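You operate a simulated robot arm through the tools that you are given. There is no shell and no other tool. Be economical: measure what you need, move in short steps, check, and stop when the job is done.

You are at the controls of a simulated two-armed robot. One attempt, no reset.

JOB
Twist the tail bulb loose so the loom can be metered; close the lamp up.
Fine: the battery switch stays off; the tail lens ends shut with its screw tight. Where these are worked on the way, their far stop is far enough and under half their travel is too little: tail lens.

It is judged by the outcome, as a careful person would: the job done as asked, and still so three seconds after it is handed in. It fails if anything else is knocked over, pushed out of place, dropped, spilled or broken.

ROBOT AND FRAMES
Two 6-joint arms with two-finger parallel grippers on one trunk that stands fixed in place. Base frame: the origin is at the foot of the trunk, x ahead of it, y to its left, z up. Readings come in cm, rad, newtons and seconds.
The left shoulder is at [28, 18.5, 105.5], the right one opposite. With the tool pointing down near the work surface each hand reaches from about 54 to 92 cm from the base axis, measured 20 degrees to its own side. Payload 1.57 kg a hand.
The tool frame of a hand sits at the grasp point between the pads (the TCP): z along the fingers, y along the line on which they close. The tips reach 3 cm beyond it. Largest opening 8 cm; finger width 1.7, thickness 1.2; the body of the gripper, 4 by 8.2 cm, starts 8 cm behind the TCP.
Orientation is that of the tool frame in the base frame, as a unit quaternion [x, y, z, w]. With the fingers straight down and closing along the base's y, the tool's x points along the base's -x, its y along +y and its z along -z.

CONTROLS
- The arms move only by the tool send_rows. It takes "left_targets", "right_targets" or both (then of equal length, played together; a hand with none holds still); each is a list of rows, each a list of 7 numbers: the gripper command, from -1 (fully open) to 1 (shut), values between in proportion, then the shift along the tool's x, y, z in cm, then the turn, a rotation vector about the tool's x, y, z in rad. In form: [[jaw, x, y, z, ax, ay, az], ...]. A call has 1 to 12 rows; each row shifts and turns the commanded pose from where the row before left it, along the tool's axes as they then stand. Each row takes 0.2 s and may step no farther than 5 cm and 0.15 rad from the row before; otherwise, or with a gripper value out of range, the whole call is refused. Where a pose cannot be reached the arm comes as near as it can. A force on the tool above 40 N (or 10 N above the force at the start of the call, whichever is more), or a blocked arm, ends the call early, and 0.2 s more pass. The fingers move at their own pace (about 15.3 cm/s each) and stop on an object; they squeeze with about 21 N. The grip force told is the motor's: it shows also when the fingers shut on nothing. Time passes only in rows, and 0.2 s behind the last, so rows that do not move let the fingers close. The reply holds the time, the measured pose of the TCP, the force on the tool along the base axes, the opening and the grip force, in the units named above and with some noise, with the torque about the TCP (base axes, N m) and any sound that the robot's microphone picked up.
- Cameras (640 x 400 px; columns grow to the right, rows downward): "scene" is now at [23.86, 1.18, 151.1]; the picture's right is [0.12, -0.99, 0.00], its down [-0.79, -0.10, -0.61] and it looks along [0.61, 0.07, -0.79] (base axes); focal length 299 px, centre (320, 200). "left" rides on the left gripper at [7.2, 0.7, -12.2] in its tool frame; the picture's right is [-0.09, 1.00, 0.00], its down [-0.84, -0.08, -0.54] and it looks along [-0.54, -0.05, 0.84] (tool axes); focal length 238 px, centre (320, 200). "right" rides on the right gripper at [7.2, -0.7, -12.2] in its tool frame; the picture's right is [0.09, 1.00, 0.00], its down [-0.84, 0.08, -0.54] and it looks along [-0.54, 0.05, 0.84] (tool axes); focal length 238 px, centre (320, 200). There is no depth. A picture from a camera that has moved, and an enlarged one, comes with that camera's place and axes in the base frame and with its lens. The place of the scene camera against the robot may be out by one fixed shift of up to 2.5 cm in any direction.
- grab_frame(camera): a new picture of that camera. No time passes.
- slide_trunk(by): slides the trunk up (or, below 0, down) by that many cm; the arms and the scene camera ride with it, the base frame stays. It gives what a move gives, with no picture.
- aim_head(pan, tilt): turns the head with the scene camera to pan (to the left, within 1.501 rad either way) and tilt (down, from -0.506 to 1.204), counted from straight ahead of the robot. It gives what a move gives.
- enlarge(camera, box): a new picture of the part [left, top, right, bottom] of that camera's present view, enlarged. No time passes.
- finish_job(): hands the job in; it is judged then, once.

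Work in short steps. Places have to be worked out from the pictures, the camera data and where the tool is seen: move nearer, look again, correct. Check each grasp and each placing, and mend what went wrong. You have 120 turns and 94 pictures in all, those below and enlarged ones among them. Open the grippers and draw the arms clear of the work before you hand the job in, unless the task says otherwise; then end with one line.

The tools are called after "Request:" by a JSON object that holds its "api" and its "payload". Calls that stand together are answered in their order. send_rows: Moves the arms, as the interface text tells. Its arguments: {"type":"object","properties":{"left_targets":{"type":"array"},"right_targets":{"type":"array"}},"required":[]} The other tools are called the same way: slide_trunk (by) slides the trunk up or down; aim_head (pan, tilt) turns the head that bears the scene camera; grab_frame (camera) takes a picture; enlarge (camera, box) takes an enlarged picture of a part of a camera's view; finish_job () hands the job in.

At the start:

```text
t: 0.0
left_ee_pos: [48.67, 36.69, 115.34]
left_ee_rot: [0.0, 1.0, 0.0, 0.0]
left_wrist_force: [-0.3, -0.1, -0.6]
left_wrist_torque: [0.03, -0.02, 0.0]
left_width: 8.0
left_finger_force: 0.0
right_ee_pos: [58.48, -16.97, 116.19]
right_ee_rot: [-0.001, 1.0, 0.0, 0.0]
right_wrist_force: [-1.3, -0.5, 0.5]
right_wrist_torque: [-0.01, 0.0, 0.0]
right_width: 8.04
right_finger_force: 0.0
trunk travel left (down, up): [-75.0, 24.0]
head pan, tilt: [0.122, 0.915]
```

scene: 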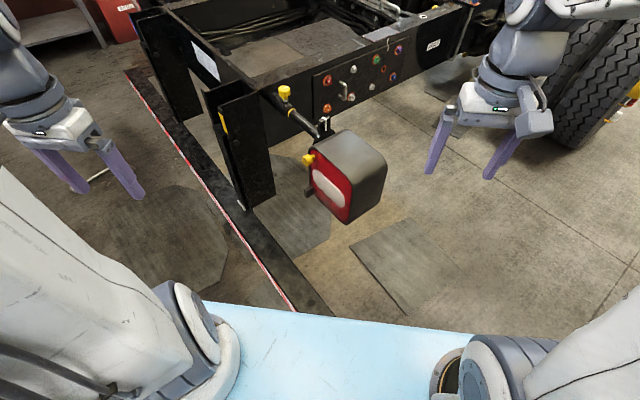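
right: 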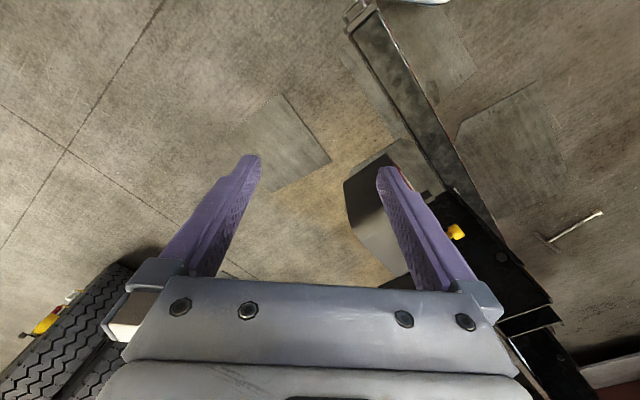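
left: 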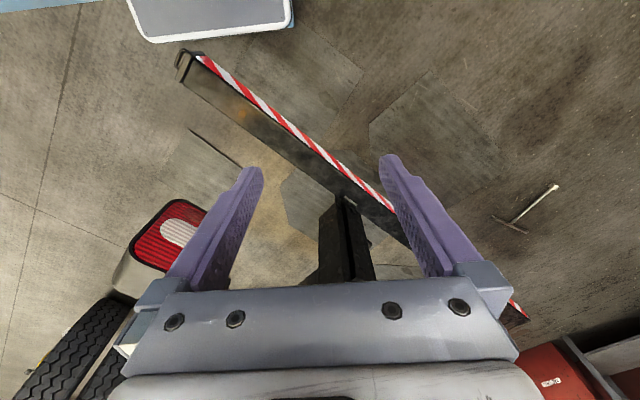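

The lamp is the dark box with the red lens near the picture centre. I enlarge it to see the lens, screw and switch.

Request:
{"api": "enlarge", "payload": {"camera": "scene", "box": [260, 70, 420, 230]}}

Request:
{"api": "enlarge", "payload": {"camera": "left", "box": [100, 180, 240, 320]}}

Request:
{"api": "enlarge", "payload": {"camera": "scene", "box": [300, 20, 460, 130]}}

```text
2.50 times, centred on (340, 150) of scene
camera zoom: at [23.86, 1.18, 151.1], right [0.12, -0.99, 0.0], down [-0.79, -0.1, -0.61], along [0.61, 0.07, -0.79], focal length 747 px, centre (270, 325)
```

zoom: 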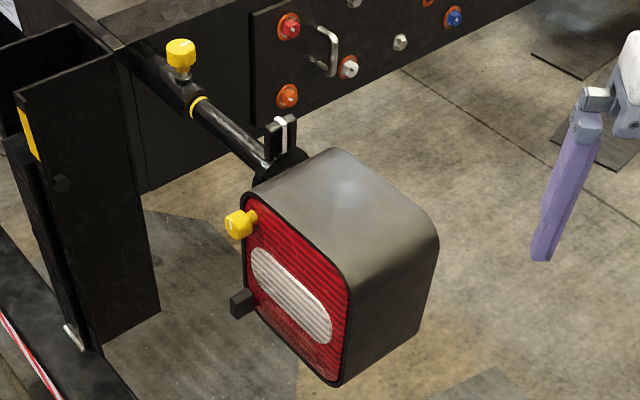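

```text
2.86 times, centred on (170, 250) of left
camera zoom: at [41.45, 37.4, 127.48], right [0.09, 1.0, 0.0], down [0.84, -0.08, 0.54], along [0.54, -0.05, -0.84], focal length 681 px, centre (749, 57)
```

zoom: 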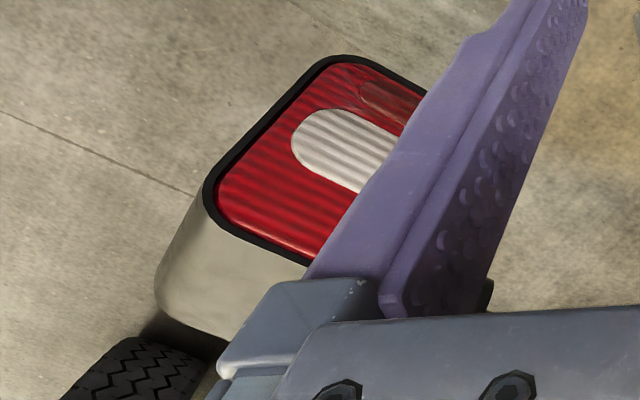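

```text
3.64 times, centred on (380, 75) of scene
camera zoom: at [23.86, 1.18, 151.1], right [0.12, -0.99, 0.0], down [-0.79, -0.1, -0.61], along [0.61, 0.07, -0.79], focal length 1086 px, centre (102, 654)
```

zoom: 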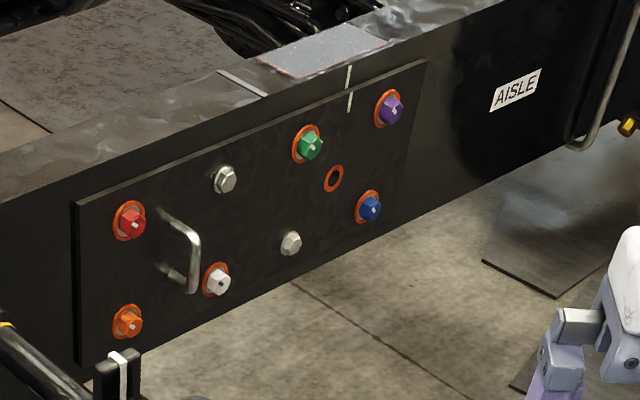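

I judge the lens centre near (74, 5, 89), with its face looking toward (-x, +y). I yaw the left hand about 43 degrees and bring it in front of the lens for a close look.

Request:
{"api": "send_rows", "payload": {"left_targets": [[-1, 0, 0, 0, 0, 0, 0.15], [-1, 0, 0, 0, 0, 0, 0.15], [-1, 0, 0, 0, 0, 0, 0.15], [-1, 0, 0, 0, 0, 0, 0.15], [-1, 0, 0, 0, 0, 0, 0.15], [-1, -3.2, -0.9, 2.5, 0, 0, 0], [-1, -3.2, -0.9, 2.5, 0, 0, 0], [-1, -3.2, -0.9, 2.5, 0, 0, 0], [-1, -3.2, -0.9, 2.5, 0, 0, 0], [-1, -3.2, -0.9, 2.5, 0, 0, 0]]}}

Request:
{"api": "send_rows", "payload": {"left_targets": [[-1, 0, 0, 0, 0, -0.15, 0], [-1, 0, 0, 0, 0, -0.15, 0], [-1, 0, 0, 0, 0, -0.15, 0], [-1, 0, 0, 0, 0, -0.15, 0]]}}

Request:
{"api": "grab_frame", "payload": {"camera": "left"}}

Request:
{"api": "grab_frame", "payload": {"camera": "scene"}}

```text
t: 2.2
left_ee_pos: [57.29, 22.55, 102.85]
left_ee_rot: [0.366, 0.931, 0.0, 0.0]
left_wrist_force: [-0.4, 0.2, -0.7]
left_wrist_torque: [-0.02, -0.01, 0.03]
left_width: 8.01
left_finger_force: 0.1
right_ee_pos: [58.33, -16.91, 116.06]
right_ee_rot: [0.0, 1.0, 0.0, 0.0]
right_wrist_force: [-0.4, 0.4, -0.6]
right_wrist_torque: [-0.03, -0.01, -0.01]
right_width: 8.0
right_finger_force: 0.1
trunk travel left (down, up): [-75.0, 24.0]
head pan, tilt: [0.122, 0.915]
```

```text
t: 3.2
left_ee_pos: [57.69, 22.7, 102.89]
left_ee_rot: [0.349, 0.889, -0.11, 0.275]
left_wrist_force: [0.0, 0.3, -0.5]
left_wrist_torque: [-0.03, 0.01, 0.04]
left_width: 7.99
left_finger_force: 0.0
left hand out of reach, approached as far as the arm can: row 4
right_ee_pos: [58.5, -16.98, 116.14]
right_ee_rot: [0.0, 1.0, -0.001, 0.0]
right_wrist_force: [0.1, 0.5, 0.2]
right_wrist_torque: [0.01, -0.02, 0.0]
right_width: 7.99
right_finger_force: 0.1
trunk travel left (down, up): [-75.0, 24.0]
head pan, tilt: [0.122, 0.915]
```

```text
87 pictures are left
camera left: at [48.69, 31.98, 108.89], right [0.73, 0.68, 0.05], down [0.23, -0.32, 0.92], along [0.64, -0.66, -0.39], focal length 238 px, centre (320, 200)
```

left: 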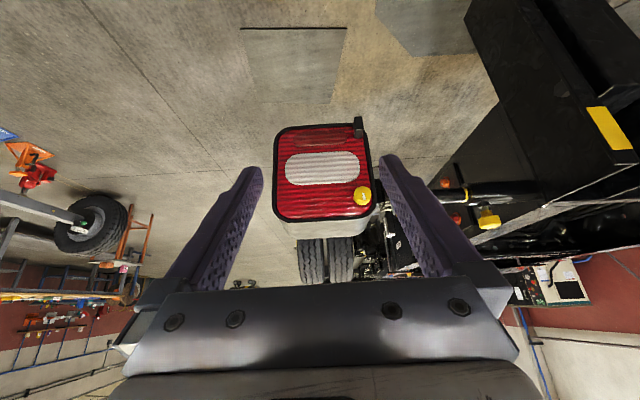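

```text
86 pictures are left
camera scene: at [23.87, 1.17, 151.1], right [0.12, -0.99, 0.0], down [-0.79, -0.1, -0.61], along [0.61, 0.07, -0.79], focal length 299 px, centre (320, 200)
```

scene: 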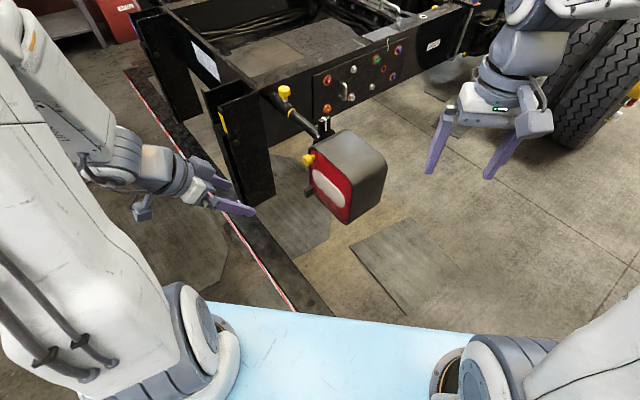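

The left camera now faces the lens (picture upside down). I enlarge it.

Request:
{"api": "enlarge", "payload": {"camera": "left", "box": [250, 100, 410, 240]}}

Request:
{"api": "enlarge", "payload": {"camera": "left", "box": [360, 150, 540, 290]}}

```text
2.86 times, centred on (330, 170) of left
camera zoom: at [48.69, 31.98, 108.89], right [0.73, 0.68, 0.05], down [0.23, -0.32, 0.92], along [0.64, -0.66, -0.39], focal length 681 px, centre (291, 286)
```

zoom: 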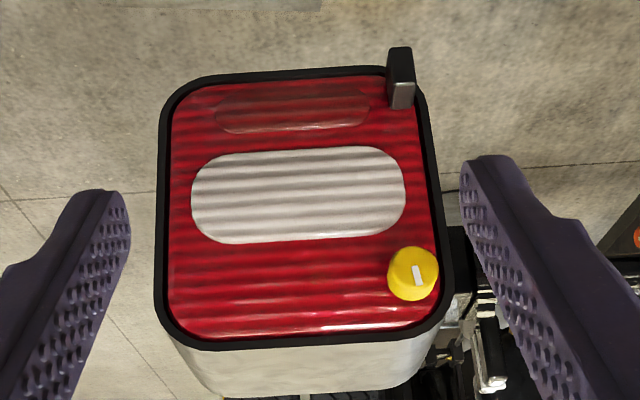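

```text
2.86 times, centred on (450, 220) of left
camera zoom: at [48.69, 31.98, 108.89], right [0.73, 0.68, 0.05], down [0.23, -0.32, 0.92], along [0.64, -0.66, -0.39], focal length 681 px, centre (-51, 143)
```

zoom: 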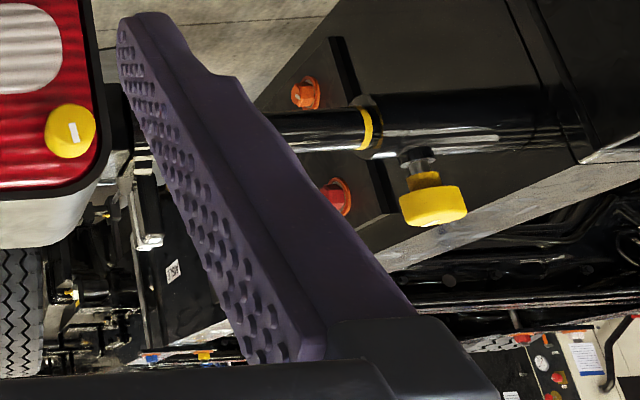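

The lens face shows a yellow thumbscrew with a white mark near its upper far corner and a black tab at its lower far corner. To gain room for a horizontal approach, I raise the trunk, bring the hand back down and tilt it further.

Request:
{"api": "slide_trunk", "payload": {"by": 20}}

Request:
{"api": "send_rows", "payload": {"left_targets": [[-1, 2.12, 0, 3.4, 0, 0, 0], [-1, 2.12, 0, 3.4, 0, 0, 0], [-1, 2.12, 0, 3.4, 0, 0, 0], [-1, 2.12, 0, 3.4, 0, 0, 0], [-1, 2.12, 0, 3.4, 0, 0, 0]]}}

Request:
{"api": "send_rows", "payload": {"left_targets": [[-1, 0, 0, 0, 0, -0.15, 0], [-1, 0, 0, 0, 0, -0.15, 0], [-1, 0, 0, 0, 0, -0.15, 0]]}}

Request:
{"api": "grab_frame", "payload": {"camera": "left"}}

Request:
{"api": "grab_frame", "payload": {"camera": "scene"}}

```text
t: 5.4
left_ee_pos: [57.69, 22.77, 122.93]
left_ee_rot: [0.349, 0.889, -0.109, 0.275]
left_wrist_force: [-0.5, -0.4, 0.2]
left_wrist_torque: [0.0, 0.02, 0.02]
left_width: 8.02
left_finger_force: 0.0
right_ee_pos: [58.51, -16.94, 136.12]
right_ee_rot: [0.0, 1.0, 0.001, 0.0]
right_wrist_force: [0.1, -0.2, 0.3]
right_wrist_torque: [0.0, 0.02, -0.01]
right_width: 8.02
right_finger_force: 0.1
trunk travel left (down, up): [-95.0, 4.0]
head pan, tilt: [0.122, 0.915]
```

```text
t: 6.6
left_ee_pos: [63.93, 25.6, 108.67]
left_ee_rot: [0.349, 0.89, -0.113, 0.271]
left_wrist_force: [0.2, 0.7, 0.4]
left_wrist_torque: [0.0, 0.04, 0.04]
left_width: 8.0
left_finger_force: 0.1
left hand out of reach, approached as far as the arm can: row 1, 3, 4, 5
right_ee_pos: [58.54, -16.96, 136.11]
right_ee_rot: [0.0, 1.0, 0.0, 0.001]
right_wrist_force: [0.0, 0.6, -0.7]
right_wrist_torque: [-0.01, -0.02, -0.02]
right_width: 8.0
right_finger_force: 0.0
trunk travel left (down, up): [-95.0, 4.0]
head pan, tilt: [0.122, 0.915]
```

```text
t: 7.4
left_ee_pos: [68.02, 28.88, 112.18]
left_ee_rot: [0.317, 0.805, -0.188, 0.464]
left_wrist_force: [-0.1, -0.2, 0.6]
left_wrist_torque: [-0.01, -0.01, -0.02]
left_width: 7.98
left_finger_force: 0.1
left hand out of reach, approached as far as the arm can: row 1, 2, 3
right_ee_pos: [58.45, -16.95, 136.14]
right_ee_rot: [0.0, 1.0, -0.001, 0.0]
right_wrist_force: [-0.5, 0.4, -0.1]
right_wrist_torque: [0.04, -0.03, 0.03]
right_width: 7.99
right_finger_force: 0.1
trunk travel left (down, up): [-95.0, 4.0]
head pan, tilt: [0.122, 0.915]
```

```text
83 pictures are left
camera left: at [58.16, 39.15, 112.07], right [0.72, 0.69, 0.07], down [-0.09, -0.01, 1.0], along [0.69, -0.72, 0.05], focal length 238 px, centre (320, 200)
```

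left: 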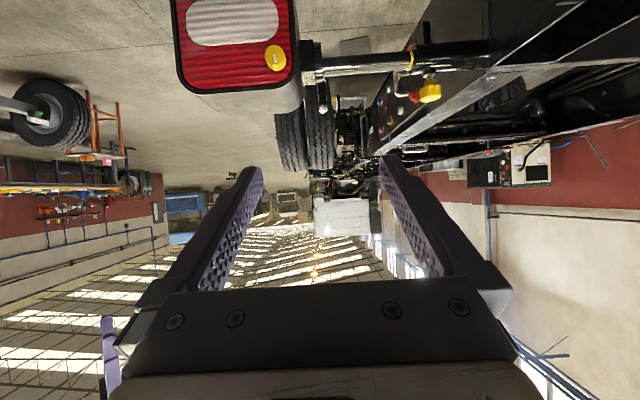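

```text
82 pictures are left
camera scene: at [23.87, 1.18, 171.1], right [0.12, -0.99, 0.0], down [-0.79, -0.1, -0.61], along [0.61, 0.07, -0.79], focal length 299 px, centre (320, 200)
```

scene: 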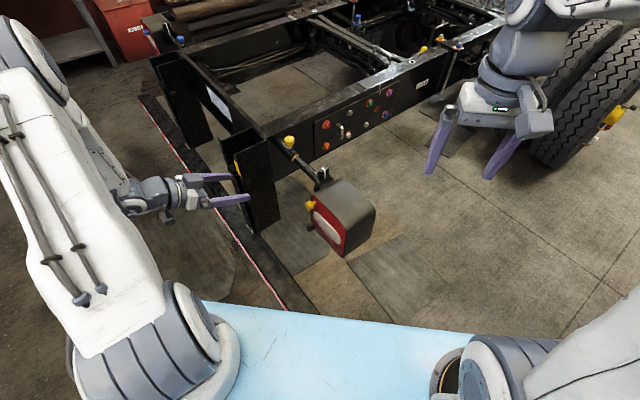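

I put the knob at about (78, 11.6, 93.7) and the lens outward normal at about (-0.70, 0.71). I advance part way to see how the reach-limited command behaves.

Request:
{"api": "send_rows", "payload": {"left_targets": [[-1, 0.35, 1.7, 3.4, 0, 0, 0], [-1, 0.35, 1.7, 3.4, 0, 0, 0]]}}

```text
t: 8.0
left_ee_pos: [74.22, 27.9, 108.2]
left_ee_rot: [0.315, 0.806, -0.184, 0.466]
left_wrist_force: [0.8, -0.2, -0.8]
left_wrist_torque: [-0.02, 0.03, 0.02]
left_width: 8.0
left_finger_force: 0.2
right_ee_pos: [58.54, -16.89, 136.19]
right_ee_rot: [0.0, 1.0, 0.0, 0.0]
right_wrist_force: [-1.5, 0.0, 0.1]
right_wrist_torque: [0.04, -0.01, -0.01]
right_width: 8.0
right_finger_force: 0.0
trunk travel left (down, up): [-95.0, 4.0]
head pan, tilt: [0.122, 0.915]
```

Commands restart from the measured pose and this spot is reachable. I now move toward a stand-off about 12 cm in front of the knob.

Request:
{"api": "send_rows", "payload": {"left_targets": [[-1, 2.9, -2.2, 2.3, 0, 0, 0], [-1, 2.9, -2.2, 2.3, 0, 0, 0], [-1, 2.9, -2.2, 2.3, 0, 0, 0], [-1, 2.9, -2.2, 2.3, 0, 0, 0]]}}

Request:
{"api": "send_rows", "payload": {"left_targets": [[-1, 0, 0, 0, 0, -0.13, 0], [-1, 0, 0, 0, 0, -0.13, 0], [-1, 0, 0, 0, 0, -0.13, 0], [-1, 0, 0, 0, 0, -0.13, 0]]}}

Request:
{"api": "grab_frame", "payload": {"camera": "left"}}

```text
t: 9.0
left_ee_pos: [76.94, 24.04, 94.48]
left_ee_rot: [0.316, 0.806, -0.188, 0.464]
left_wrist_force: [0.4, 0.1, -0.4]
left_wrist_torque: [0.02, -0.02, -0.01]
left_width: 8.02
left_finger_force: 0.0
left hand out of reach, approached as far as the arm can: row 1, 2, 3, 4
right_ee_pos: [58.51, -16.97, 136.09]
right_ee_rot: [0.0, 1.0, 0.0, 0.0]
right_wrist_force: [-0.3, 0.2, -0.8]
right_wrist_torque: [-0.03, 0.03, -0.01]
right_width: 8.02
right_finger_force: 0.0
trunk travel left (down, up): [-95.0, 4.0]
head pan, tilt: [0.122, 0.915]
```

```text
t: 10.0
left_ee_pos: [77.42, 24.16, 94.5]
left_ee_rot: [0.259, 0.658, -0.26, 0.658]
left_wrist_force: [-0.2, 1.2, -0.5]
left_wrist_torque: [0.04, -0.01, -0.02]
left_width: 8.0
left_finger_force: 0.1
left hand out of reach, approached as far as the arm can: row 1
right_ee_pos: [58.56, -17.05, 136.07]
right_ee_rot: [-0.001, 1.0, 0.0, 0.0]
right_wrist_force: [0.1, -0.6, 0.5]
right_wrist_torque: [-0.01, -0.01, 0.01]
right_width: 7.98
right_finger_force: 0.0
trunk travel left (down, up): [-95.0, 4.0]
head pan, tilt: [0.122, 0.915]
```

```text
81 pictures are left
camera left: at [68.97, 33.21, 87.26], right [0.68, 0.73, 0.09], down [-0.45, 0.31, 0.84], along [0.58, -0.61, 0.54], focal length 238 px, centre (320, 200)
```

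left: 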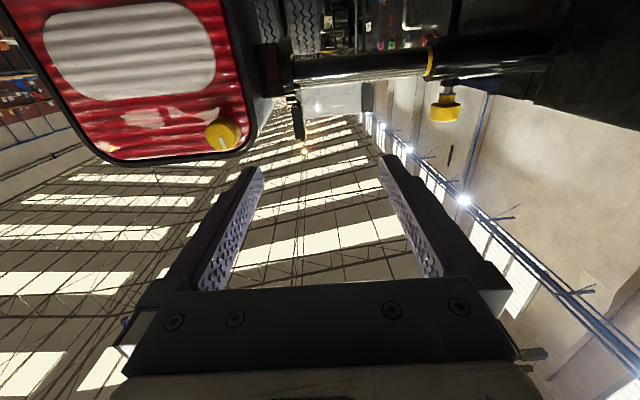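

The hand is level and the knob is confirmed at about (78.1, 11.6, 93.4). I slide sideways along tool -y while moving in a little.

Request:
{"api": "send_rows", "payload": {"left_targets": [[-1, 0.28, -2.2, 1.0, 0, 0, 0], [-1, 0.28, -2.2, 1.0, 0, 0, 0], [-1, 0.28, -2.2, 1.0, 0, 0, 0], [-1, 0.28, -2.1, 1.0, 0, 0, 0]]}}

Request:
{"api": "grab_frame", "payload": {"camera": "left"}}

Request:
{"api": "grab_frame", "payload": {"camera": "scene"}}

```text
t: 11.0
left_ee_pos: [78.16, 17.17, 91.29]
left_ee_rot: [0.259, 0.659, -0.262, 0.656]
left_wrist_force: [0.2, 0.0, -0.3]
left_wrist_torque: [0.01, 0.01, -0.03]
left_width: 8.01
left_finger_force: 0.0
left hand out of reach, approached as far as the arm can: row 1, 2, 3, 4
right_ee_pos: [58.48, -16.92, 136.16]
right_ee_rot: [0.0, 1.0, 0.0, 0.0]
right_wrist_force: [0.4, -0.7, 0.3]
right_wrist_torque: [0.03, -0.02, 0.03]
right_width: 7.99
right_finger_force: 0.1
trunk travel left (down, up): [-95.0, 4.0]
head pan, tilt: [0.122, 0.915]
```

```text
80 pictures are left
camera left: at [69.74, 26.02, 84.07], right [0.68, 0.73, 0.09], down [-0.45, 0.32, 0.84], along [0.58, -0.61, 0.54], focal length 238 px, centre (320, 200)
```

left: 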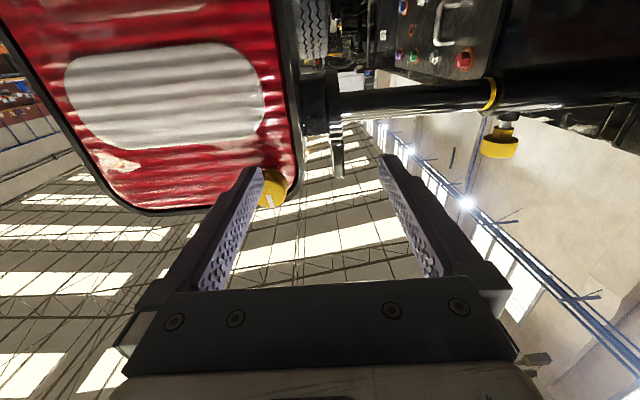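

```text
79 pictures are left
camera scene: at [23.87, 1.19, 171.1], right [0.12, -0.99, 0.0], down [-0.79, -0.1, -0.61], along [0.61, 0.07, -0.79], focal length 299 px, centre (320, 200)
```

scene: 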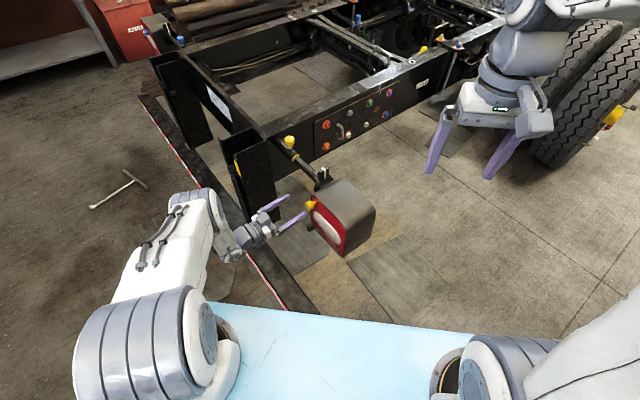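

The arm is at its fold limit, so I raise the trunk its last 4 cm to gain reach, then shift sideways to centre on the knob.

Request:
{"api": "slide_trunk", "payload": {"by": 4}}

Request:
{"api": "send_rows", "payload": {"left_targets": [[-1, 0.65, -1.4, -0.2, 0, 0, 0], [-1, 0.65, -1.4, -0.2, 0, 0, 0], [-1, 0.65, -1.3, -0.1, 0, 0, 0]]}}

Request:
{"api": "grab_frame", "payload": {"camera": "left"}}

```text
t: 11.8
left_ee_pos: [78.21, 17.23, 95.16]
left_ee_rot: [0.259, 0.658, -0.261, 0.657]
left_wrist_force: [0.1, 0.1, -0.3]
left_wrist_torque: [-0.02, 0.01, 0.01]
left_width: 8.0
left_finger_force: 0.1
right_ee_pos: [58.46, -16.91, 140.17]
right_ee_rot: [0.001, 1.0, -0.002, 0.0]
right_wrist_force: [-0.1, 0.3, 0.2]
right_wrist_torque: [-0.02, 0.0, 0.01]
right_width: 8.01
right_finger_force: 0.0
trunk travel left (down, up): [-99.0, 0.0]
head pan, tilt: [0.122, 0.915]
```

```text
t: 12.6
left_ee_pos: [76.76, 15.36, 92.08]
left_ee_rot: [0.257, 0.659, -0.263, 0.657]
left_wrist_force: [1.0, -0.3, -0.7]
left_wrist_torque: [0.01, -0.02, 0.0]
left_width: 7.98
left_finger_force: 0.0
left hand out of reach, approached as far as the arm can: row 1, 2, 3
right_ee_pos: [58.49, -16.99, 140.18]
right_ee_rot: [0.0, 1.0, 0.0, 0.0]
right_wrist_force: [0.6, -0.4, 0.1]
right_wrist_torque: [0.0, 0.03, -0.01]
right_width: 8.01
right_finger_force: 0.0
trunk travel left (down, up): [-99.0, 0.0]
head pan, tilt: [0.122, 0.915]
```

```text
78 pictures are left
camera left: at [68.26, 24.12, 84.85], right [0.68, 0.73, 0.08], down [-0.44, 0.32, 0.84], along [0.58, -0.61, 0.54], focal length 238 px, centre (320, 200)
```

left: 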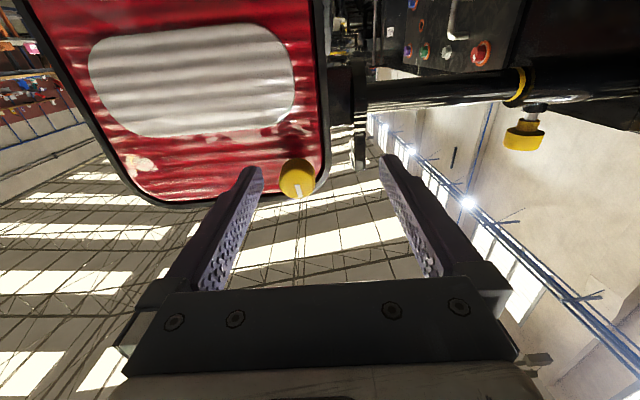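

The knob sits between the fingers, about 3.5 cm ahead, 1.9 cm toward -y and 0.9 cm up. I close in with small steps.

Request:
{"api": "send_rows", "payload": {"left_targets": [[-1, -0.3, -0.65, 1.0, 0, 0, 0], [-1, -0.3, -0.65, 1.0, 0, 0, 0], [-1, -0.3, -0.65, 1.0, 0, 0, 0]]}}

Request:
{"api": "grab_frame", "payload": {"camera": "left"}}

```text
t: 13.4
left_ee_pos: [78.25, 12.08, 92.5]
left_ee_rot: [0.257, 0.658, -0.263, 0.657]
left_wrist_force: [-3.8, 3.3, 0.6]
left_wrist_torque: [-0.05, 0.01, -0.31]
left_width: 7.98
left_finger_force: 0.1
left hand out of reach, approached as far as the arm can: row 1, 3
right_ee_pos: [58.39, -16.86, 140.22]
right_ee_rot: [-0.001, 1.0, -0.001, 0.0]
right_wrist_force: [-0.5, 0.3, 0.1]
right_wrist_torque: [0.02, -0.02, -0.02]
right_width: 7.99
right_finger_force: 0.2
trunk travel left (down, up): [-99.0, 0.0]
head pan, tilt: [0.122, 0.915]
```

```text
77 pictures are left
camera left: at [69.76, 20.96, 85.28], right [0.68, 0.73, 0.08], down [-0.44, 0.32, 0.84], along [0.58, -0.61, 0.54], focal length 238 px, centre (320, 200)
```

left: 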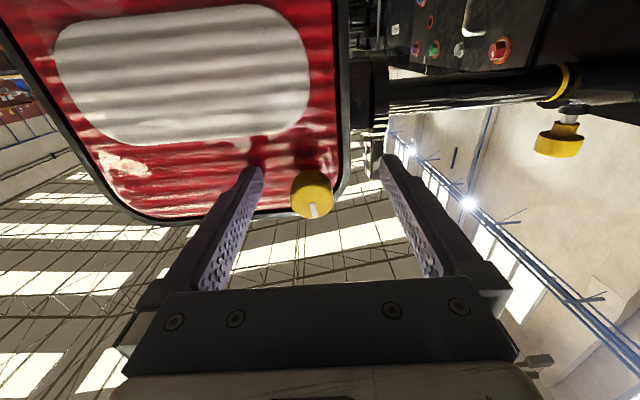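

A 5 N push shows a fingertip touching the lens face, with the knob right at the TCP. I back off slightly, centre, and close on the knob.

Request:
{"api": "send_rows", "payload": {"left_targets": [[-1, -0.4, -0.5, -0.5, 0, 0, 0], [1, 0, 0, 0, 0, 0, 0], [1, 0, 0, 0, 0, 0, 0]]}}

Request:
{"api": "enlarge", "payload": {"camera": "left", "box": [200, 100, 420, 260]}}

```text
t: 14.2
left_ee_pos: [77.9, 11.56, 92.33]
left_ee_rot: [0.261, 0.659, -0.266, 0.654]
left_wrist_force: [-21.1, -12.7, -2.4]
left_wrist_torque: [-0.18, -0.49, -0.75]
left_width: 2.65
left_finger_force: 36.9
left hand out of reach, approached as far as the arm can: row 1
right_ee_pos: [58.37, -17.12, 140.2]
right_ee_rot: [0.001, 1.0, 0.0, 0.0]
right_wrist_force: [0.2, 0.0, 1.0]
right_wrist_torque: [0.0, -0.01, -0.02]
right_width: 7.99
right_finger_force: 0.0
trunk travel left (down, up): [-99.0, 0.0]
head pan, tilt: [0.122, 0.915]
```

```text
2.50 times, centred on (310, 180) of left
camera zoom: at [69.5, 20.57, 85.17], right [0.69, 0.72, 0.08], down [-0.44, 0.32, 0.84], along [0.58, -0.62, 0.54], focal length 596 px, centre (345, 250)
```

zoom: 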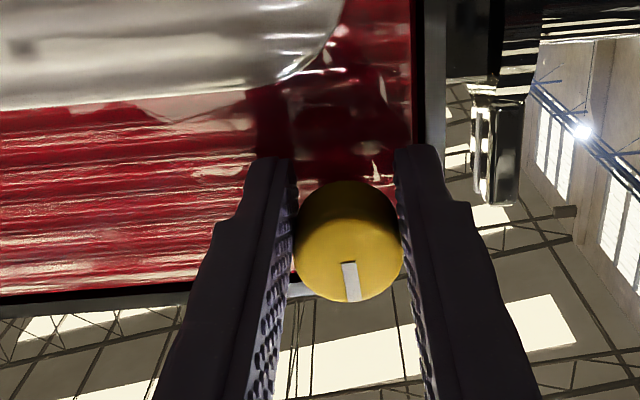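

The knob is held (2.65 cm) with its mark up. I turn it counterclockwise (negative about tool z), easing the sideways load too.

Request:
{"api": "send_rows", "payload": {"left_targets": [[1, 0, -0.2, 0, 0, 0, -0.1], [1, 0, 0, 0, 0, 0, -0.12], [1, 0, 0, 0, 0, 0, -0.12], [1, 0, 0, 0, 0, 0, -0.12], [1, 0, 0, 0, 0, 0, -0.12]]}}

Request:
{"api": "enlarge", "payload": {"camera": "left", "box": [200, 100, 420, 260]}}

```text
t: 15.2
left_ee_pos: [77.43, 11.28, 92.33]
left_ee_rot: [0.117, 0.699, -0.406, 0.577]
left_wrist_force: [-2.8, -8.3, 3.1]
left_wrist_torque: [-0.33, -0.48, -0.47]
left_width: 2.57
left_finger_force: 37.2
right_ee_pos: [58.59, -16.79, 140.32]
right_ee_rot: [0.0, 1.0, 0.0, -0.001]
right_wrist_force: [0.8, -0.7, 0.6]
right_wrist_torque: [0.0, -0.05, -0.02]
right_width: 8.02
right_finger_force: 0.1
trunk travel left (down, up): [-99.0, 0.0]
head pan, tilt: [0.122, 0.915]
stopped in row 5 (left hand): the force on the tool passed its limit at 40 N (the readings are from after the stop); the commanded pose is now the measured one
```

```text
2.50 times, centred on (310, 180) of left
camera zoom: at [67.09, 18.1, 85.59], right [0.66, 0.67, -0.35], down [-0.18, 0.59, 0.79], along [0.73, -0.46, 0.51], focal length 596 px, centre (345, 250)
```

zoom: 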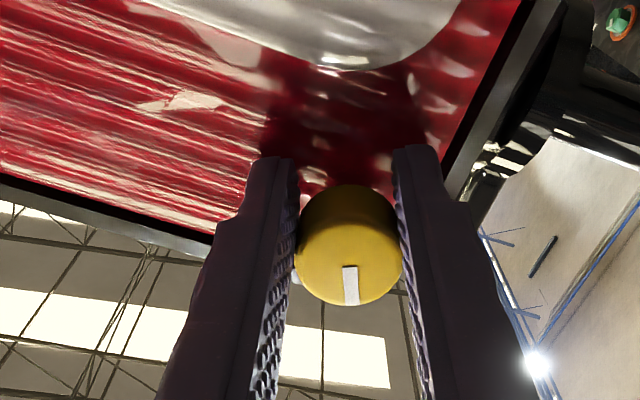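

The knob turns with the fingers, with the mark fixed relative to them. The sideways force comes from the knob's centre lying about 0.6 cm off the TCP, so I continue with a small compensating shift.

Request:
{"api": "send_rows", "payload": {"left_targets": [[1, 0, -0.1, 0, 0, 0, -0.1], [1, 0, -0.07, 0, 0, 0, -0.12], [1, 0, -0.07, 0, 0, 0, -0.12], [1, 0, -0.07, 0, 0, 0, -0.12], [1, 0, -0.07, 0, 0, 0, -0.12], [1, 0, -0.07, 0, 0, 0, -0.12]]}}

Request:
{"api": "enlarge", "payload": {"camera": "left", "box": [160, 60, 480, 260]}}

```text
t: 16.7
left_ee_pos: [77.16, 10.81, 92.88]
left_ee_rot: [-0.126, 0.693, -0.585, 0.403]
left_wrist_force: [-8.5, -6.1, 11.4]
left_wrist_torque: [-0.17, -0.45, -0.11]
left_width: 2.53
left_finger_force: 36.7
right_ee_pos: [58.45, -17.05, 140.17]
right_ee_rot: [-0.002, 1.0, 0.0, 0.0]
right_wrist_force: [0.0, 0.9, -0.6]
right_wrist_torque: [0.02, 0.0, -0.02]
right_width: 8.02
right_finger_force: 0.0
trunk travel left (down, up): [-99.0, 0.0]
head pan, tilt: [0.122, 0.915]
stopped in row 6 (left hand): the force on the tool passed its limit at 40 N (the readings are from after the stop); the commanded pose is now the measured one
```

```text
2.00 times, centred on (320, 160) of left
camera zoom: at [64.11, 15.07, 89.18], right [0.35, 0.34, -0.87], down [0.13, 0.9, 0.41], along [0.93, -0.26, 0.27], focal length 477 px, centre (320, 280)
```

zoom: 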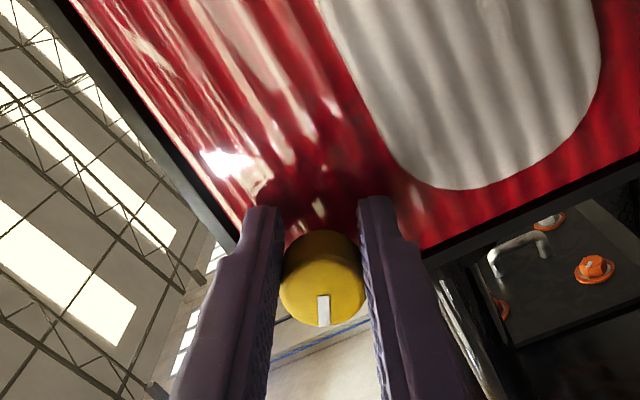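

About 1.15 rad turned so far, still loosening. The side load is again along -y, so I use a larger compensating shift.

Request:
{"api": "send_rows", "payload": {"left_targets": [[1, 0, -0.2, 0, 0, 0, -0.1], [1, 0, -0.12, 0, 0, 0, -0.12], [1, 0, -0.12, 0, 0, 0, -0.12], [1, 0, -0.12, 0, 0, 0, -0.12], [1, 0, -0.12, 0, 0, 0, -0.12], [1, 0, -0.12, 0, 0, 0, -0.12]]}}

Request:
{"api": "enlarge", "payload": {"camera": "left", "box": [160, 60, 480, 260]}}

```text
t: 18.1
left_ee_pos: [77.07, 10.72, 93.75]
left_ee_rot: [0.358, -0.607, 0.687, -0.178]
left_wrist_force: [-16.8, -8.8, 21.6]
left_wrist_torque: [0.21, -0.09, 0.08]
left_width: 2.52
left_finger_force: 36.7
right_ee_pos: [58.27, -17.02, 140.28]
right_ee_rot: [0.0, 1.0, 0.0, 0.001]
right_wrist_force: [-0.2, 0.0, -0.7]
right_wrist_torque: [0.02, -0.01, -0.03]
right_width: 8.0
right_finger_force: 0.0
trunk travel left (down, up): [-99.0, 0.0]
head pan, tilt: [0.122, 0.915]
```

```text
2.00 times, centred on (320, 160) of left
camera zoom: at [63.44, 14.41, 94.93], right [-0.13, -0.14, -0.98], down [0.2, 0.97, -0.16], along [0.97, -0.22, -0.09], focal length 477 px, centre (320, 280)
```

zoom: 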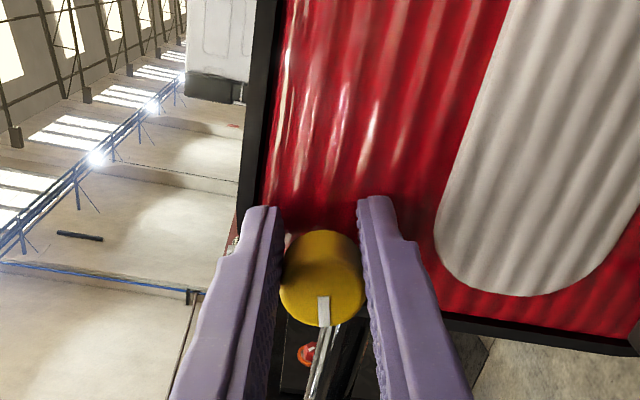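

About 1.76 rad now and still turning freely with the hand. I relieve the load along +x/-y and keep going.

Request:
{"api": "send_rows", "payload": {"left_targets": [[1, 0.15, -0.2, 0, 0, 0, -0.1], [1, 0.05, -0.1, 0, 0, 0, -0.12], [1, 0.05, -0.1, 0, 0, 0, -0.12], [1, 0.05, -0.1, 0, 0, 0, -0.12], [1, 0.05, -0.1, 0, 0, 0, -0.12], [1, 0.05, -0.1, 0, 0, 0, -0.12]]}}

Request:
{"api": "enlarge", "payload": {"camera": "left", "box": [160, 60, 480, 260]}}

```text
t: 19.5
left_ee_pos: [77.32, 11.18, 94.51]
left_ee_rot: [0.547, -0.445, 0.706, 0.064]
left_wrist_force: [10.2, 13.3, 17.0]
left_wrist_torque: [0.62, 0.14, 0.46]
left_width: 2.5
left_finger_force: 36.2
right_ee_pos: [58.51, -16.86, 140.23]
right_ee_rot: [-0.001, 1.0, 0.0, 0.0]
right_wrist_force: [-0.5, 0.2, -0.1]
right_wrist_torque: [0.01, -0.01, 0.0]
right_width: 7.98
right_finger_force: 0.1
trunk travel left (down, up): [-99.0, 0.0]
head pan, tilt: [0.122, 0.915]
```

```text
2.00 times, centred on (320, 160) of left
camera zoom: at [65.45, 16.46, 99.91], right [-0.54, -0.56, -0.63], down [-0.01, 0.76, -0.65], along [0.84, -0.34, -0.42], focal length 477 px, centre (320, 280)
```

zoom: 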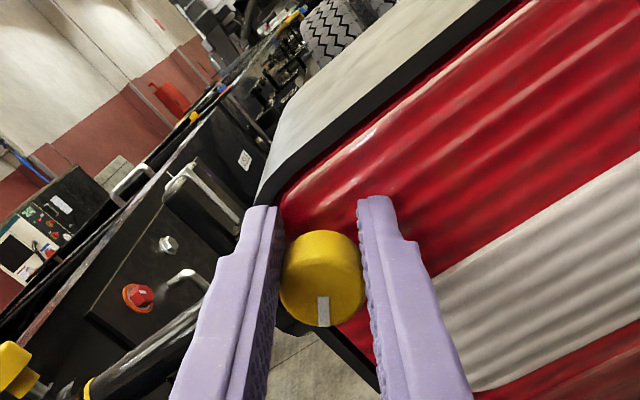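

About 2.45 rad turned, mark still riding with the fingers. I continue, relieving -y load.

Request:
{"api": "send_rows", "payload": {"left_targets": [[1, 0, -0.3, 0, 0, 0, -0.1], [1, 0.0, -0.12, 0, 0, 0, -0.12], [1, 0.0, -0.12, 0, 0, 0, -0.12], [1, 0.0, -0.12, 0, 0, 0, -0.12], [1, 0.0, -0.12, 0, 0, 0, -0.12], [1, 0.0, -0.12, 0, 0, 0, -0.12]]}}

Request:
{"api": "enlarge", "payload": {"camera": "left", "box": [160, 60, 480, 260]}}

```text
t: 20.9
left_ee_pos: [77.96, 11.66, 94.72]
left_ee_rot: [0.667, -0.23, 0.64, 0.303]
left_wrist_force: [12.0, 22.6, 10.7]
left_wrist_torque: [0.63, 0.17, 0.12]
left_width: 2.48
left_finger_force: 36.5
right_ee_pos: [58.49, -16.82, 140.37]
right_ee_rot: [-0.001, 1.0, 0.0, 0.0]
right_wrist_force: [0.3, 0.2, -0.4]
right_wrist_torque: [-0.02, 0.0, 0.01]
right_width: 8.01
right_finger_force: 0.1
trunk travel left (down, up): [-99.0, 0.0]
head pan, tilt: [0.122, 0.915]
```

```text
2.00 times, centred on (320, 160) of left
camera zoom: at [69.3, 20.41, 101.78], right [-0.7, -0.71, 0.02], down [-0.4, 0.37, -0.84], along [0.6, -0.6, -0.54], focal length 477 px, centre (320, 280)
```

zoom: 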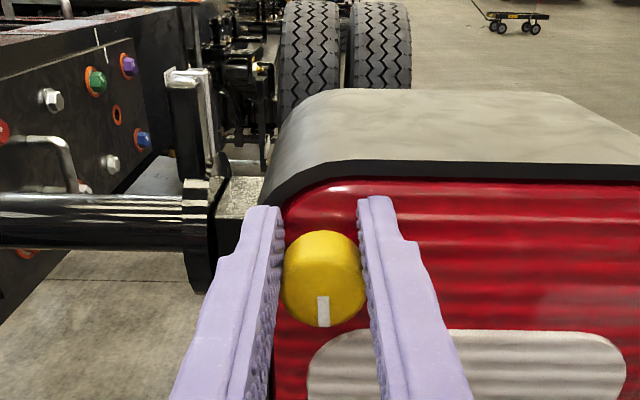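

Half a turn done and the camera is now above the hand. I continue loosening to find the screw's stop.

Request:
{"api": "send_rows", "payload": {"left_targets": [[1, 0, -0.3, 0, 0, 0, -0.1], [1, 0.0, -0.1, 0, 0, 0, -0.12], [1, 0.0, -0.1, 0, 0, 0, -0.12], [1, 0.0, -0.1, 0, 0, 0, -0.12], [1, 0.0, -0.1, 0, 0, 0, -0.12], [1, 0.0, -0.1, 0, 0, 0, -0.12]]}}

Request:
{"api": "enlarge", "payload": {"camera": "left", "box": [160, 60, 480, 260]}}

```text
t: 22.3
left_ee_pos: [78.51, 12.28, 94.25]
left_ee_rot: [0.707, 0.014, 0.497, 0.503]
left_wrist_force: [14.8, 24.5, -0.4]
left_wrist_torque: [0.1, -0.29, 0.2]
left_width: 2.49
left_finger_force: 36.8
right_ee_pos: [58.57, -16.83, 140.16]
right_ee_rot: [0.0, 1.0, -0.001, 0.001]
right_wrist_force: [0.0, 0.1, -0.1]
right_wrist_torque: [0.01, 0.02, 0.02]
right_width: 7.99
right_finger_force: 0.0
trunk travel left (down, up): [-99.0, 0.0]
head pan, tilt: [0.122, 0.915]
```

```text
2.00 times, centred on (320, 160) of left
camera zoom: at [73.04, 24.28, 99.64], right [-0.52, -0.54, 0.66], down [-0.77, -0.02, -0.63], along [0.35, -0.84, -0.41], focal length 477 px, centre (320, 280)
```

zoom: 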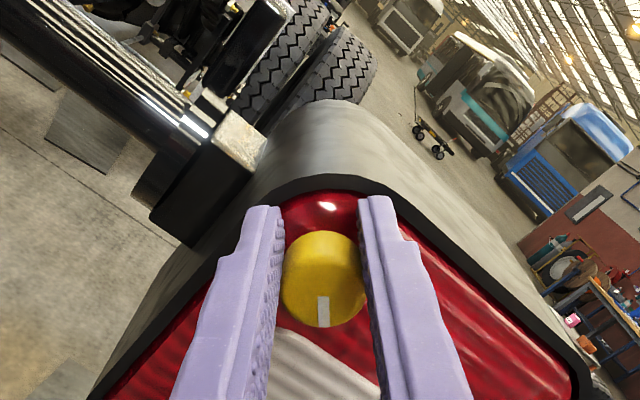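

Still turning at about 3.8 rad. I continue.

Request:
{"api": "send_rows", "payload": {"left_targets": [[1, 0, -0.3, 0, 0, 0, -0.1], [1, 0.0, -0.12, 0, 0, 0, -0.12], [1, 0.0, -0.12, 0, 0, 0, -0.12], [1, 0.0, -0.12, 0, 0, 0, -0.12], [1, 0.0, -0.12, 0, 0, 0, -0.12], [1, 0.0, -0.12, 0, 0, 0, -0.12]]}}

Request:
{"api": "enlarge", "payload": {"camera": "left", "box": [160, 60, 480, 260]}}

```text
t: 23.7
left_ee_pos: [78.86, 12.62, 93.53]
left_ee_rot: [0.659, 0.255, 0.293, 0.644]
left_wrist_force: [12.1, 22.5, -8.2]
left_wrist_torque: [0.16, -0.03, -0.01]
left_width: 2.49
left_finger_force: 36.2
right_ee_pos: [58.62, -16.79, 140.05]
right_ee_rot: [-0.001, 1.0, 0.0, 0.0]
right_wrist_force: [0.3, -0.3, -0.4]
right_wrist_torque: [0.0, 0.01, -0.03]
right_width: 8.0
right_finger_force: 0.1
trunk travel left (down, up): [-99.0, 0.0]
head pan, tilt: [0.122, 0.915]
```

```text
2.00 times, centred on (320, 160) of left
camera zoom: at [75.03, 26.22, 94.5], right [-0.1, -0.11, 0.99], down [-0.97, -0.21, -0.13], along [0.23, -0.97, -0.08], focal length 477 px, centre (320, 280)
```

zoom: 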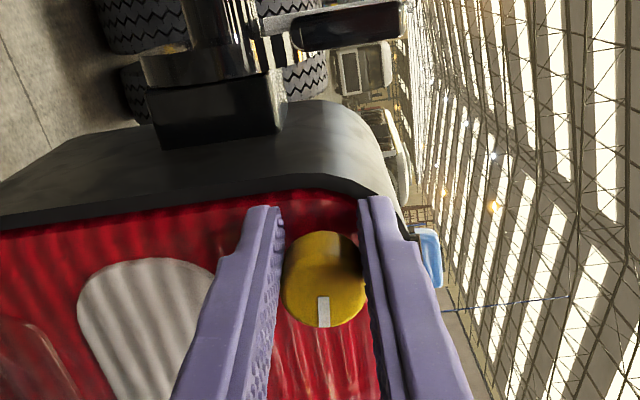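

About 4.45 rad and no stop yet. I continue.

Request:
{"api": "send_rows", "payload": {"left_targets": [[1, 0, -0.3, 0, 0, 0, -0.1], [1, 0.0, -0.12, 0, 0, 0, -0.12], [1, 0.0, -0.12, 0, 0, 0, -0.12], [1, 0.0, -0.12, 0, 0, 0, -0.12], [1, 0.0, -0.12, 0, 0, 0, -0.12], [1, 0.0, -0.12, 0, 0, 0, -0.12]]}}

Request:
{"api": "enlarge", "payload": {"camera": "left", "box": [160, 60, 480, 260]}}

```text
t: 24.9
left_ee_pos: [79.01, 13.26, 92.4]
left_ee_rot: [0.562, 0.435, 0.111, 0.695]
left_wrist_force: [13.5, 27.8, -18.1]
left_wrist_torque: [0.21, 0.03, -0.15]
left_width: 0.0
left_finger_force: 21.6
right_ee_pos: [58.67, -16.83, 140.17]
right_ee_rot: [-0.001, 1.0, -0.002, -0.001]
right_wrist_force: [0.6, 0.8, 0.1]
right_wrist_torque: [0.01, -0.02, -0.01]
right_width: 7.99
right_finger_force: 0.1
trunk travel left (down, up): [-99.0, 0.0]
head pan, tilt: [0.122, 0.915]
stopped in row 6 (left hand): the force on the tool passed its limit at 41 N (the readings are from after the stop); the commanded pose is now the measured one
```

```text
2.00 times, centred on (320, 160) of left
camera zoom: at [74.64, 26.49, 89.75], right [0.28, 0.28, 0.92], down [-0.92, -0.2, 0.34], along [0.28, -0.94, 0.21], focal length 477 px, centre (320, 280)
```

zoom: 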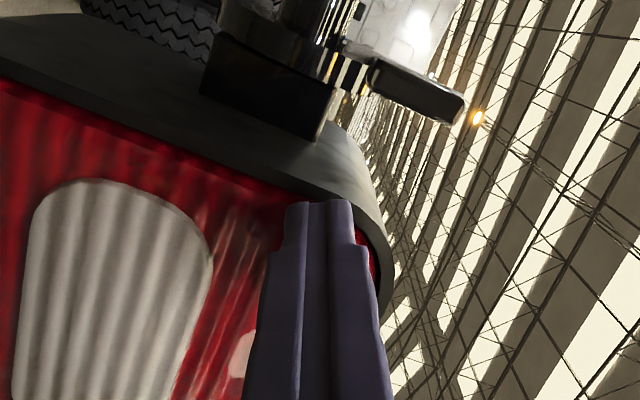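

The fingers slipped off the knob and shut. I draw straight back, open, and look.

Request:
{"api": "send_rows", "payload": {"left_targets": [[1, 0, 0, -2, 0, 0, 0], [0.5, 0, 0, -3, 0, 0, 0], [-1, 0, 0, -3, 0, 0, 0]]}}

Request:
{"api": "grab_frame", "payload": {"camera": "left"}}

Request:
{"api": "enlarge", "payload": {"camera": "scene", "box": [230, 130, 430, 290]}}

```text
t: 25.8
left_ee_pos: [72.81, 17.99, 92.87]
left_ee_rot: [0.564, 0.428, 0.106, 0.698]
left_wrist_force: [-1.5, 1.3, 0.0]
left_wrist_torque: [-0.03, -0.04, -0.03]
left_width: 8.02
left_finger_force: 0.1
right_ee_pos: [58.42, -17.07, 140.2]
right_ee_rot: [0.0, 1.0, 0.0, 0.0]
right_wrist_force: [0.7, -0.1, -0.1]
right_wrist_torque: [0.02, 0.01, 0.03]
right_width: 8.01
right_finger_force: 0.1
trunk travel left (down, up): [-99.0, 0.0]
head pan, tilt: [0.122, 0.915]
```

```text
67 pictures are left
camera left: at [68.76, 31.34, 90.0], right [0.28, 0.28, 0.92], down [-0.93, -0.18, 0.33], along [0.26, -0.94, 0.21], focal length 238 px, centre (320, 200)
```

left: 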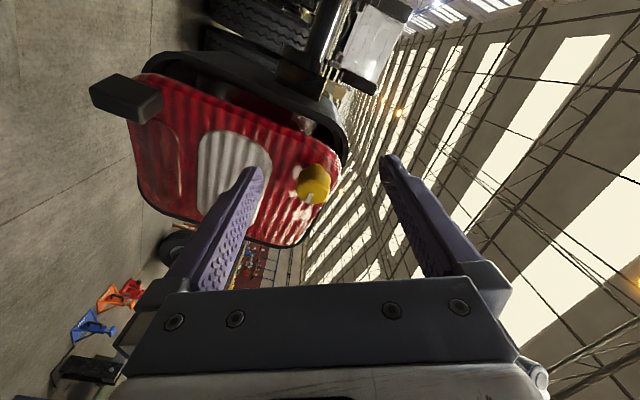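

```text
2.50 times, centred on (330, 210) of scene
camera zoom: at [23.85, 1.19, 175.11], right [0.12, -0.99, 0.0], down [-0.79, -0.1, -0.61], along [0.61, 0.07, -0.79], focal length 747 px, centre (295, 175)
```

zoom: 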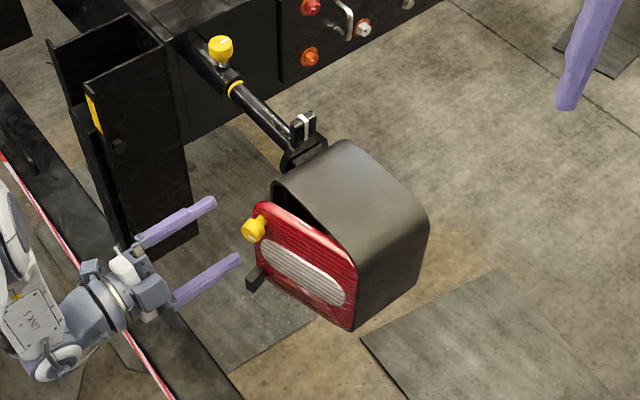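

The screw is free and the lens has swung ajar on a vertical hinge at its near side. I shut the fingers and move past the free edge so I can hook behind it.

Request:
{"api": "send_rows", "payload": {"left_targets": [[1, 0, 0, -1, 0, 0, 0], [1, 0, 0, 0, 0, 0, 0], [1, 2.1, 0, 0, 0, 0, 0], [1, 2.1, 0, 0, 0, 0, 0]]}}

Request:
{"api": "grab_frame", "payload": {"camera": "left"}}

Request:
{"api": "enlarge", "payload": {"camera": "scene", "box": [230, 130, 430, 290]}}

```text
t: 26.8
left_ee_pos: [74.89, 21.55, 90.84]
left_ee_rot: [0.563, 0.43, 0.107, 0.698]
left_wrist_force: [0.7, -0.3, -0.2]
left_wrist_torque: [0.0, -0.01, -0.03]
left_width: 0.0
left_finger_force: 20.4
right_ee_pos: [58.46, -16.85, 140.18]
right_ee_rot: [0.0, 1.0, 0.001, 0.0]
right_wrist_force: [0.5, 0.0, 0.0]
right_wrist_torque: [0.03, 0.02, 0.0]
right_width: 8.02
right_finger_force: 0.1
trunk travel left (down, up): [-99.0, 0.0]
head pan, tilt: [0.122, 0.915]
```

```text
65 pictures are left
camera left: at [70.71, 34.81, 87.94], right [0.28, 0.28, 0.92], down [-0.93, -0.18, 0.33], along [0.26, -0.94, 0.21], focal length 238 px, centre (320, 200)
```

left: 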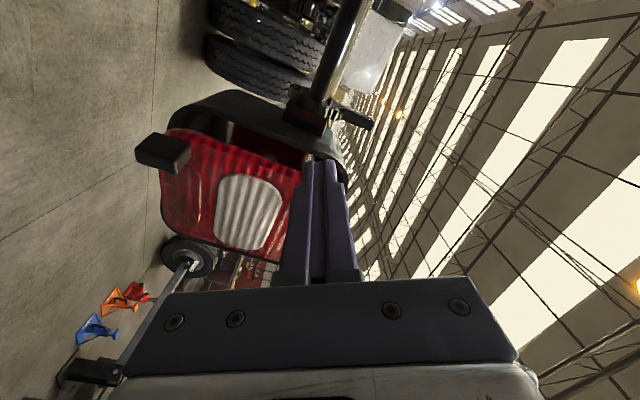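

```text
2.50 times, centred on (330, 210) of scene
camera zoom: at [23.87, 1.23, 175.1], right [0.12, -0.99, 0.0], down [-0.79, -0.1, -0.61], along [0.61, 0.07, -0.79], focal length 747 px, centre (295, 175)
```

zoom: 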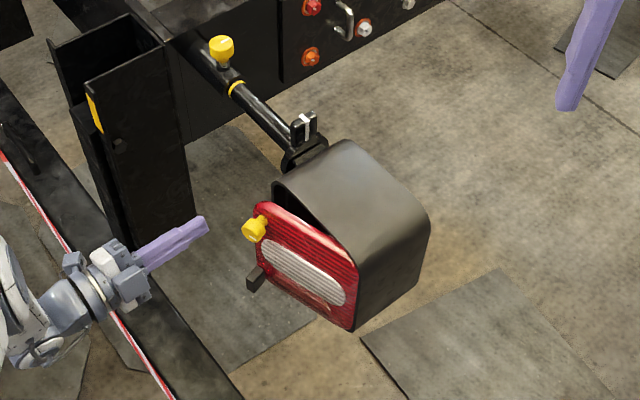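

The shut fingers are just beyond the free edge on the far side, clear of the lamp body. I advance 7 cm so the tips lie behind the lens panel.

Request:
{"api": "send_rows", "payload": {"left_targets": [[1, 0, 0, 2.4, 0, 0, 0], [1, 0, 0, 2.4, 0, 0, 0], [1, 0, 0, 2.2, 0, 0, 0]]}}

Request:
{"api": "grab_frame", "payload": {"camera": "left"}}

Request:
{"api": "enlarge", "payload": {"camera": "scene", "box": [230, 130, 430, 290]}}

```text
t: 27.6
left_ee_pos: [79.85, 16.74, 90.75]
left_ee_rot: [0.564, 0.429, 0.107, 0.698]
left_wrist_force: [-0.8, -0.4, 0.0]
left_wrist_torque: [0.01, 0.0, 0.0]
left_width: 0.01
left_finger_force: 21.0
right_ee_pos: [58.52, -17.02, 140.2]
right_ee_rot: [0.0, 1.0, 0.0, 0.0]
right_wrist_force: [-0.7, 0.2, -0.4]
right_wrist_torque: [-0.01, 0.0, 0.02]
right_width: 8.0
right_finger_force: 0.2
trunk travel left (down, up): [-99.0, 0.0]
head pan, tilt: [0.122, 0.915]
```

```text
63 pictures are left
camera left: at [75.72, 29.97, 87.9], right [0.28, 0.28, 0.92], down [-0.93, -0.18, 0.33], along [0.26, -0.94, 0.21], focal length 238 px, centre (320, 200)
```

left: 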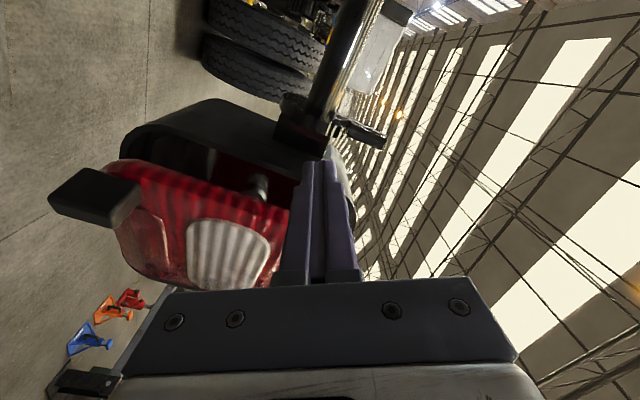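

```text
2.50 times, centred on (330, 210) of scene
camera zoom: at [23.86, 1.23, 175.1], right [0.12, -0.99, 0.0], down [-0.79, -0.1, -0.61], along [0.61, 0.07, -0.79], focal length 747 px, centre (295, 175)
```

zoom: 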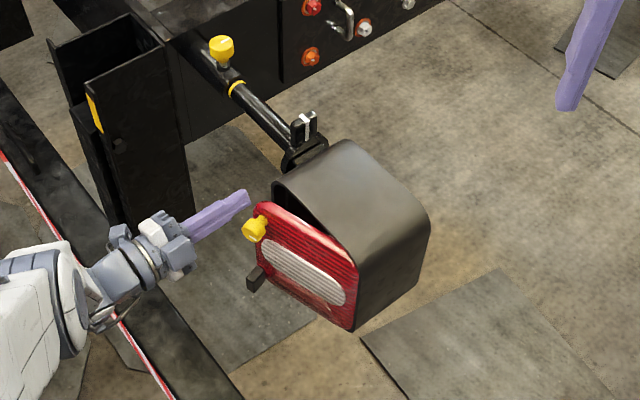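

The tips sit behind the panel and clear of the body. I sweep toward the hinge side while yawing the hand so the wrist stays within reach.

Request:
{"api": "send_rows", "payload": {"left_targets": [[1, -1.75, -0.95, 0, 0.057, -0.105, 0], [1, -1.76, -0.96, 0.04, 0.057, -0.105, 0], [1, -1.78, -0.97, 0.09, 0.057, -0.105, 0], [1, -1.82, -0.99, 0.14, 0.057, -0.105, 0]]}}

Request:
{"api": "grab_frame", "payload": {"camera": "left"}}

Request:
{"api": "enlarge", "payload": {"camera": "scene", "box": [230, 130, 430, 290]}}

```text
t: 28.1
left_ee_pos: [78.12, 15.44, 90.86]
left_ee_rot: [0.6, 0.384, 0.057, 0.699]
left_wrist_force: [9.0, 16.1, -9.0]
left_wrist_torque: [0.34, -0.01, 0.32]
left_width: 0.0
left_finger_force: 21.2
left hand out of reach, approached as far as the arm can: row 2
right_ee_pos: [58.46, -17.06, 140.21]
right_ee_rot: [-0.001, 1.0, 0.0, 0.001]
right_wrist_force: [-0.5, 0.9, 0.0]
right_wrist_torque: [0.05, -0.01, 0.02]
right_width: 8.04
right_finger_force: 0.1
trunk travel left (down, up): [-99.0, 0.0]
head pan, tilt: [0.122, 0.915]
stopped in row 2 (left hand): the force on the tool passed its limit at 54 N (the readings are from after the stop); the commanded pose is now the measured one
```

```text
61 pictures are left
camera left: at [76.09, 29.26, 88.22], right [0.32, 0.22, 0.92], down [-0.94, -0.04, 0.33], along [0.11, -0.97, 0.2], focal length 238 px, centre (320, 200)
```

left: 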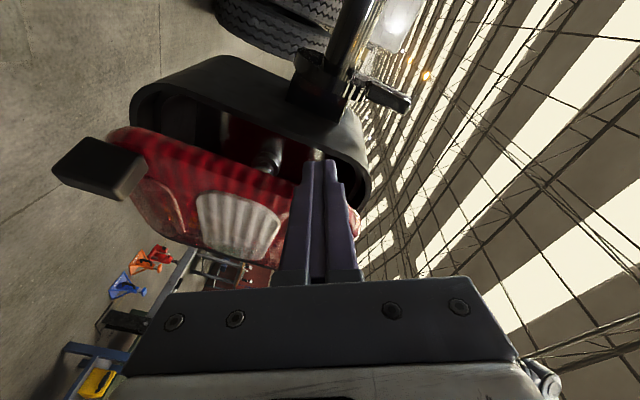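

```text
2.50 times, centred on (330, 210) of scene
camera zoom: at [23.86, 1.17, 175.09], right [0.12, -0.99, 0.0], down [-0.79, -0.1, -0.61], along [0.61, 0.07, -0.79], focal length 747 px, centre (295, 175)
```

zoom: 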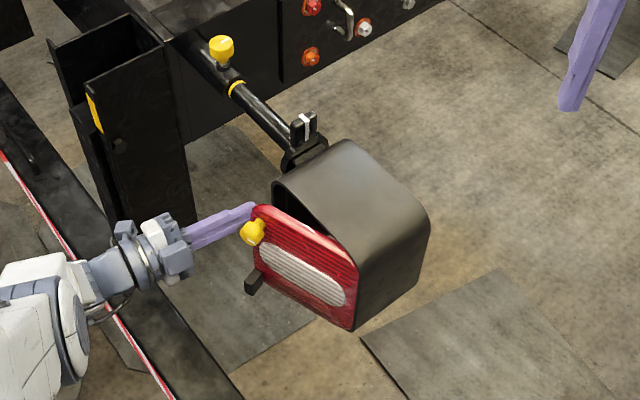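

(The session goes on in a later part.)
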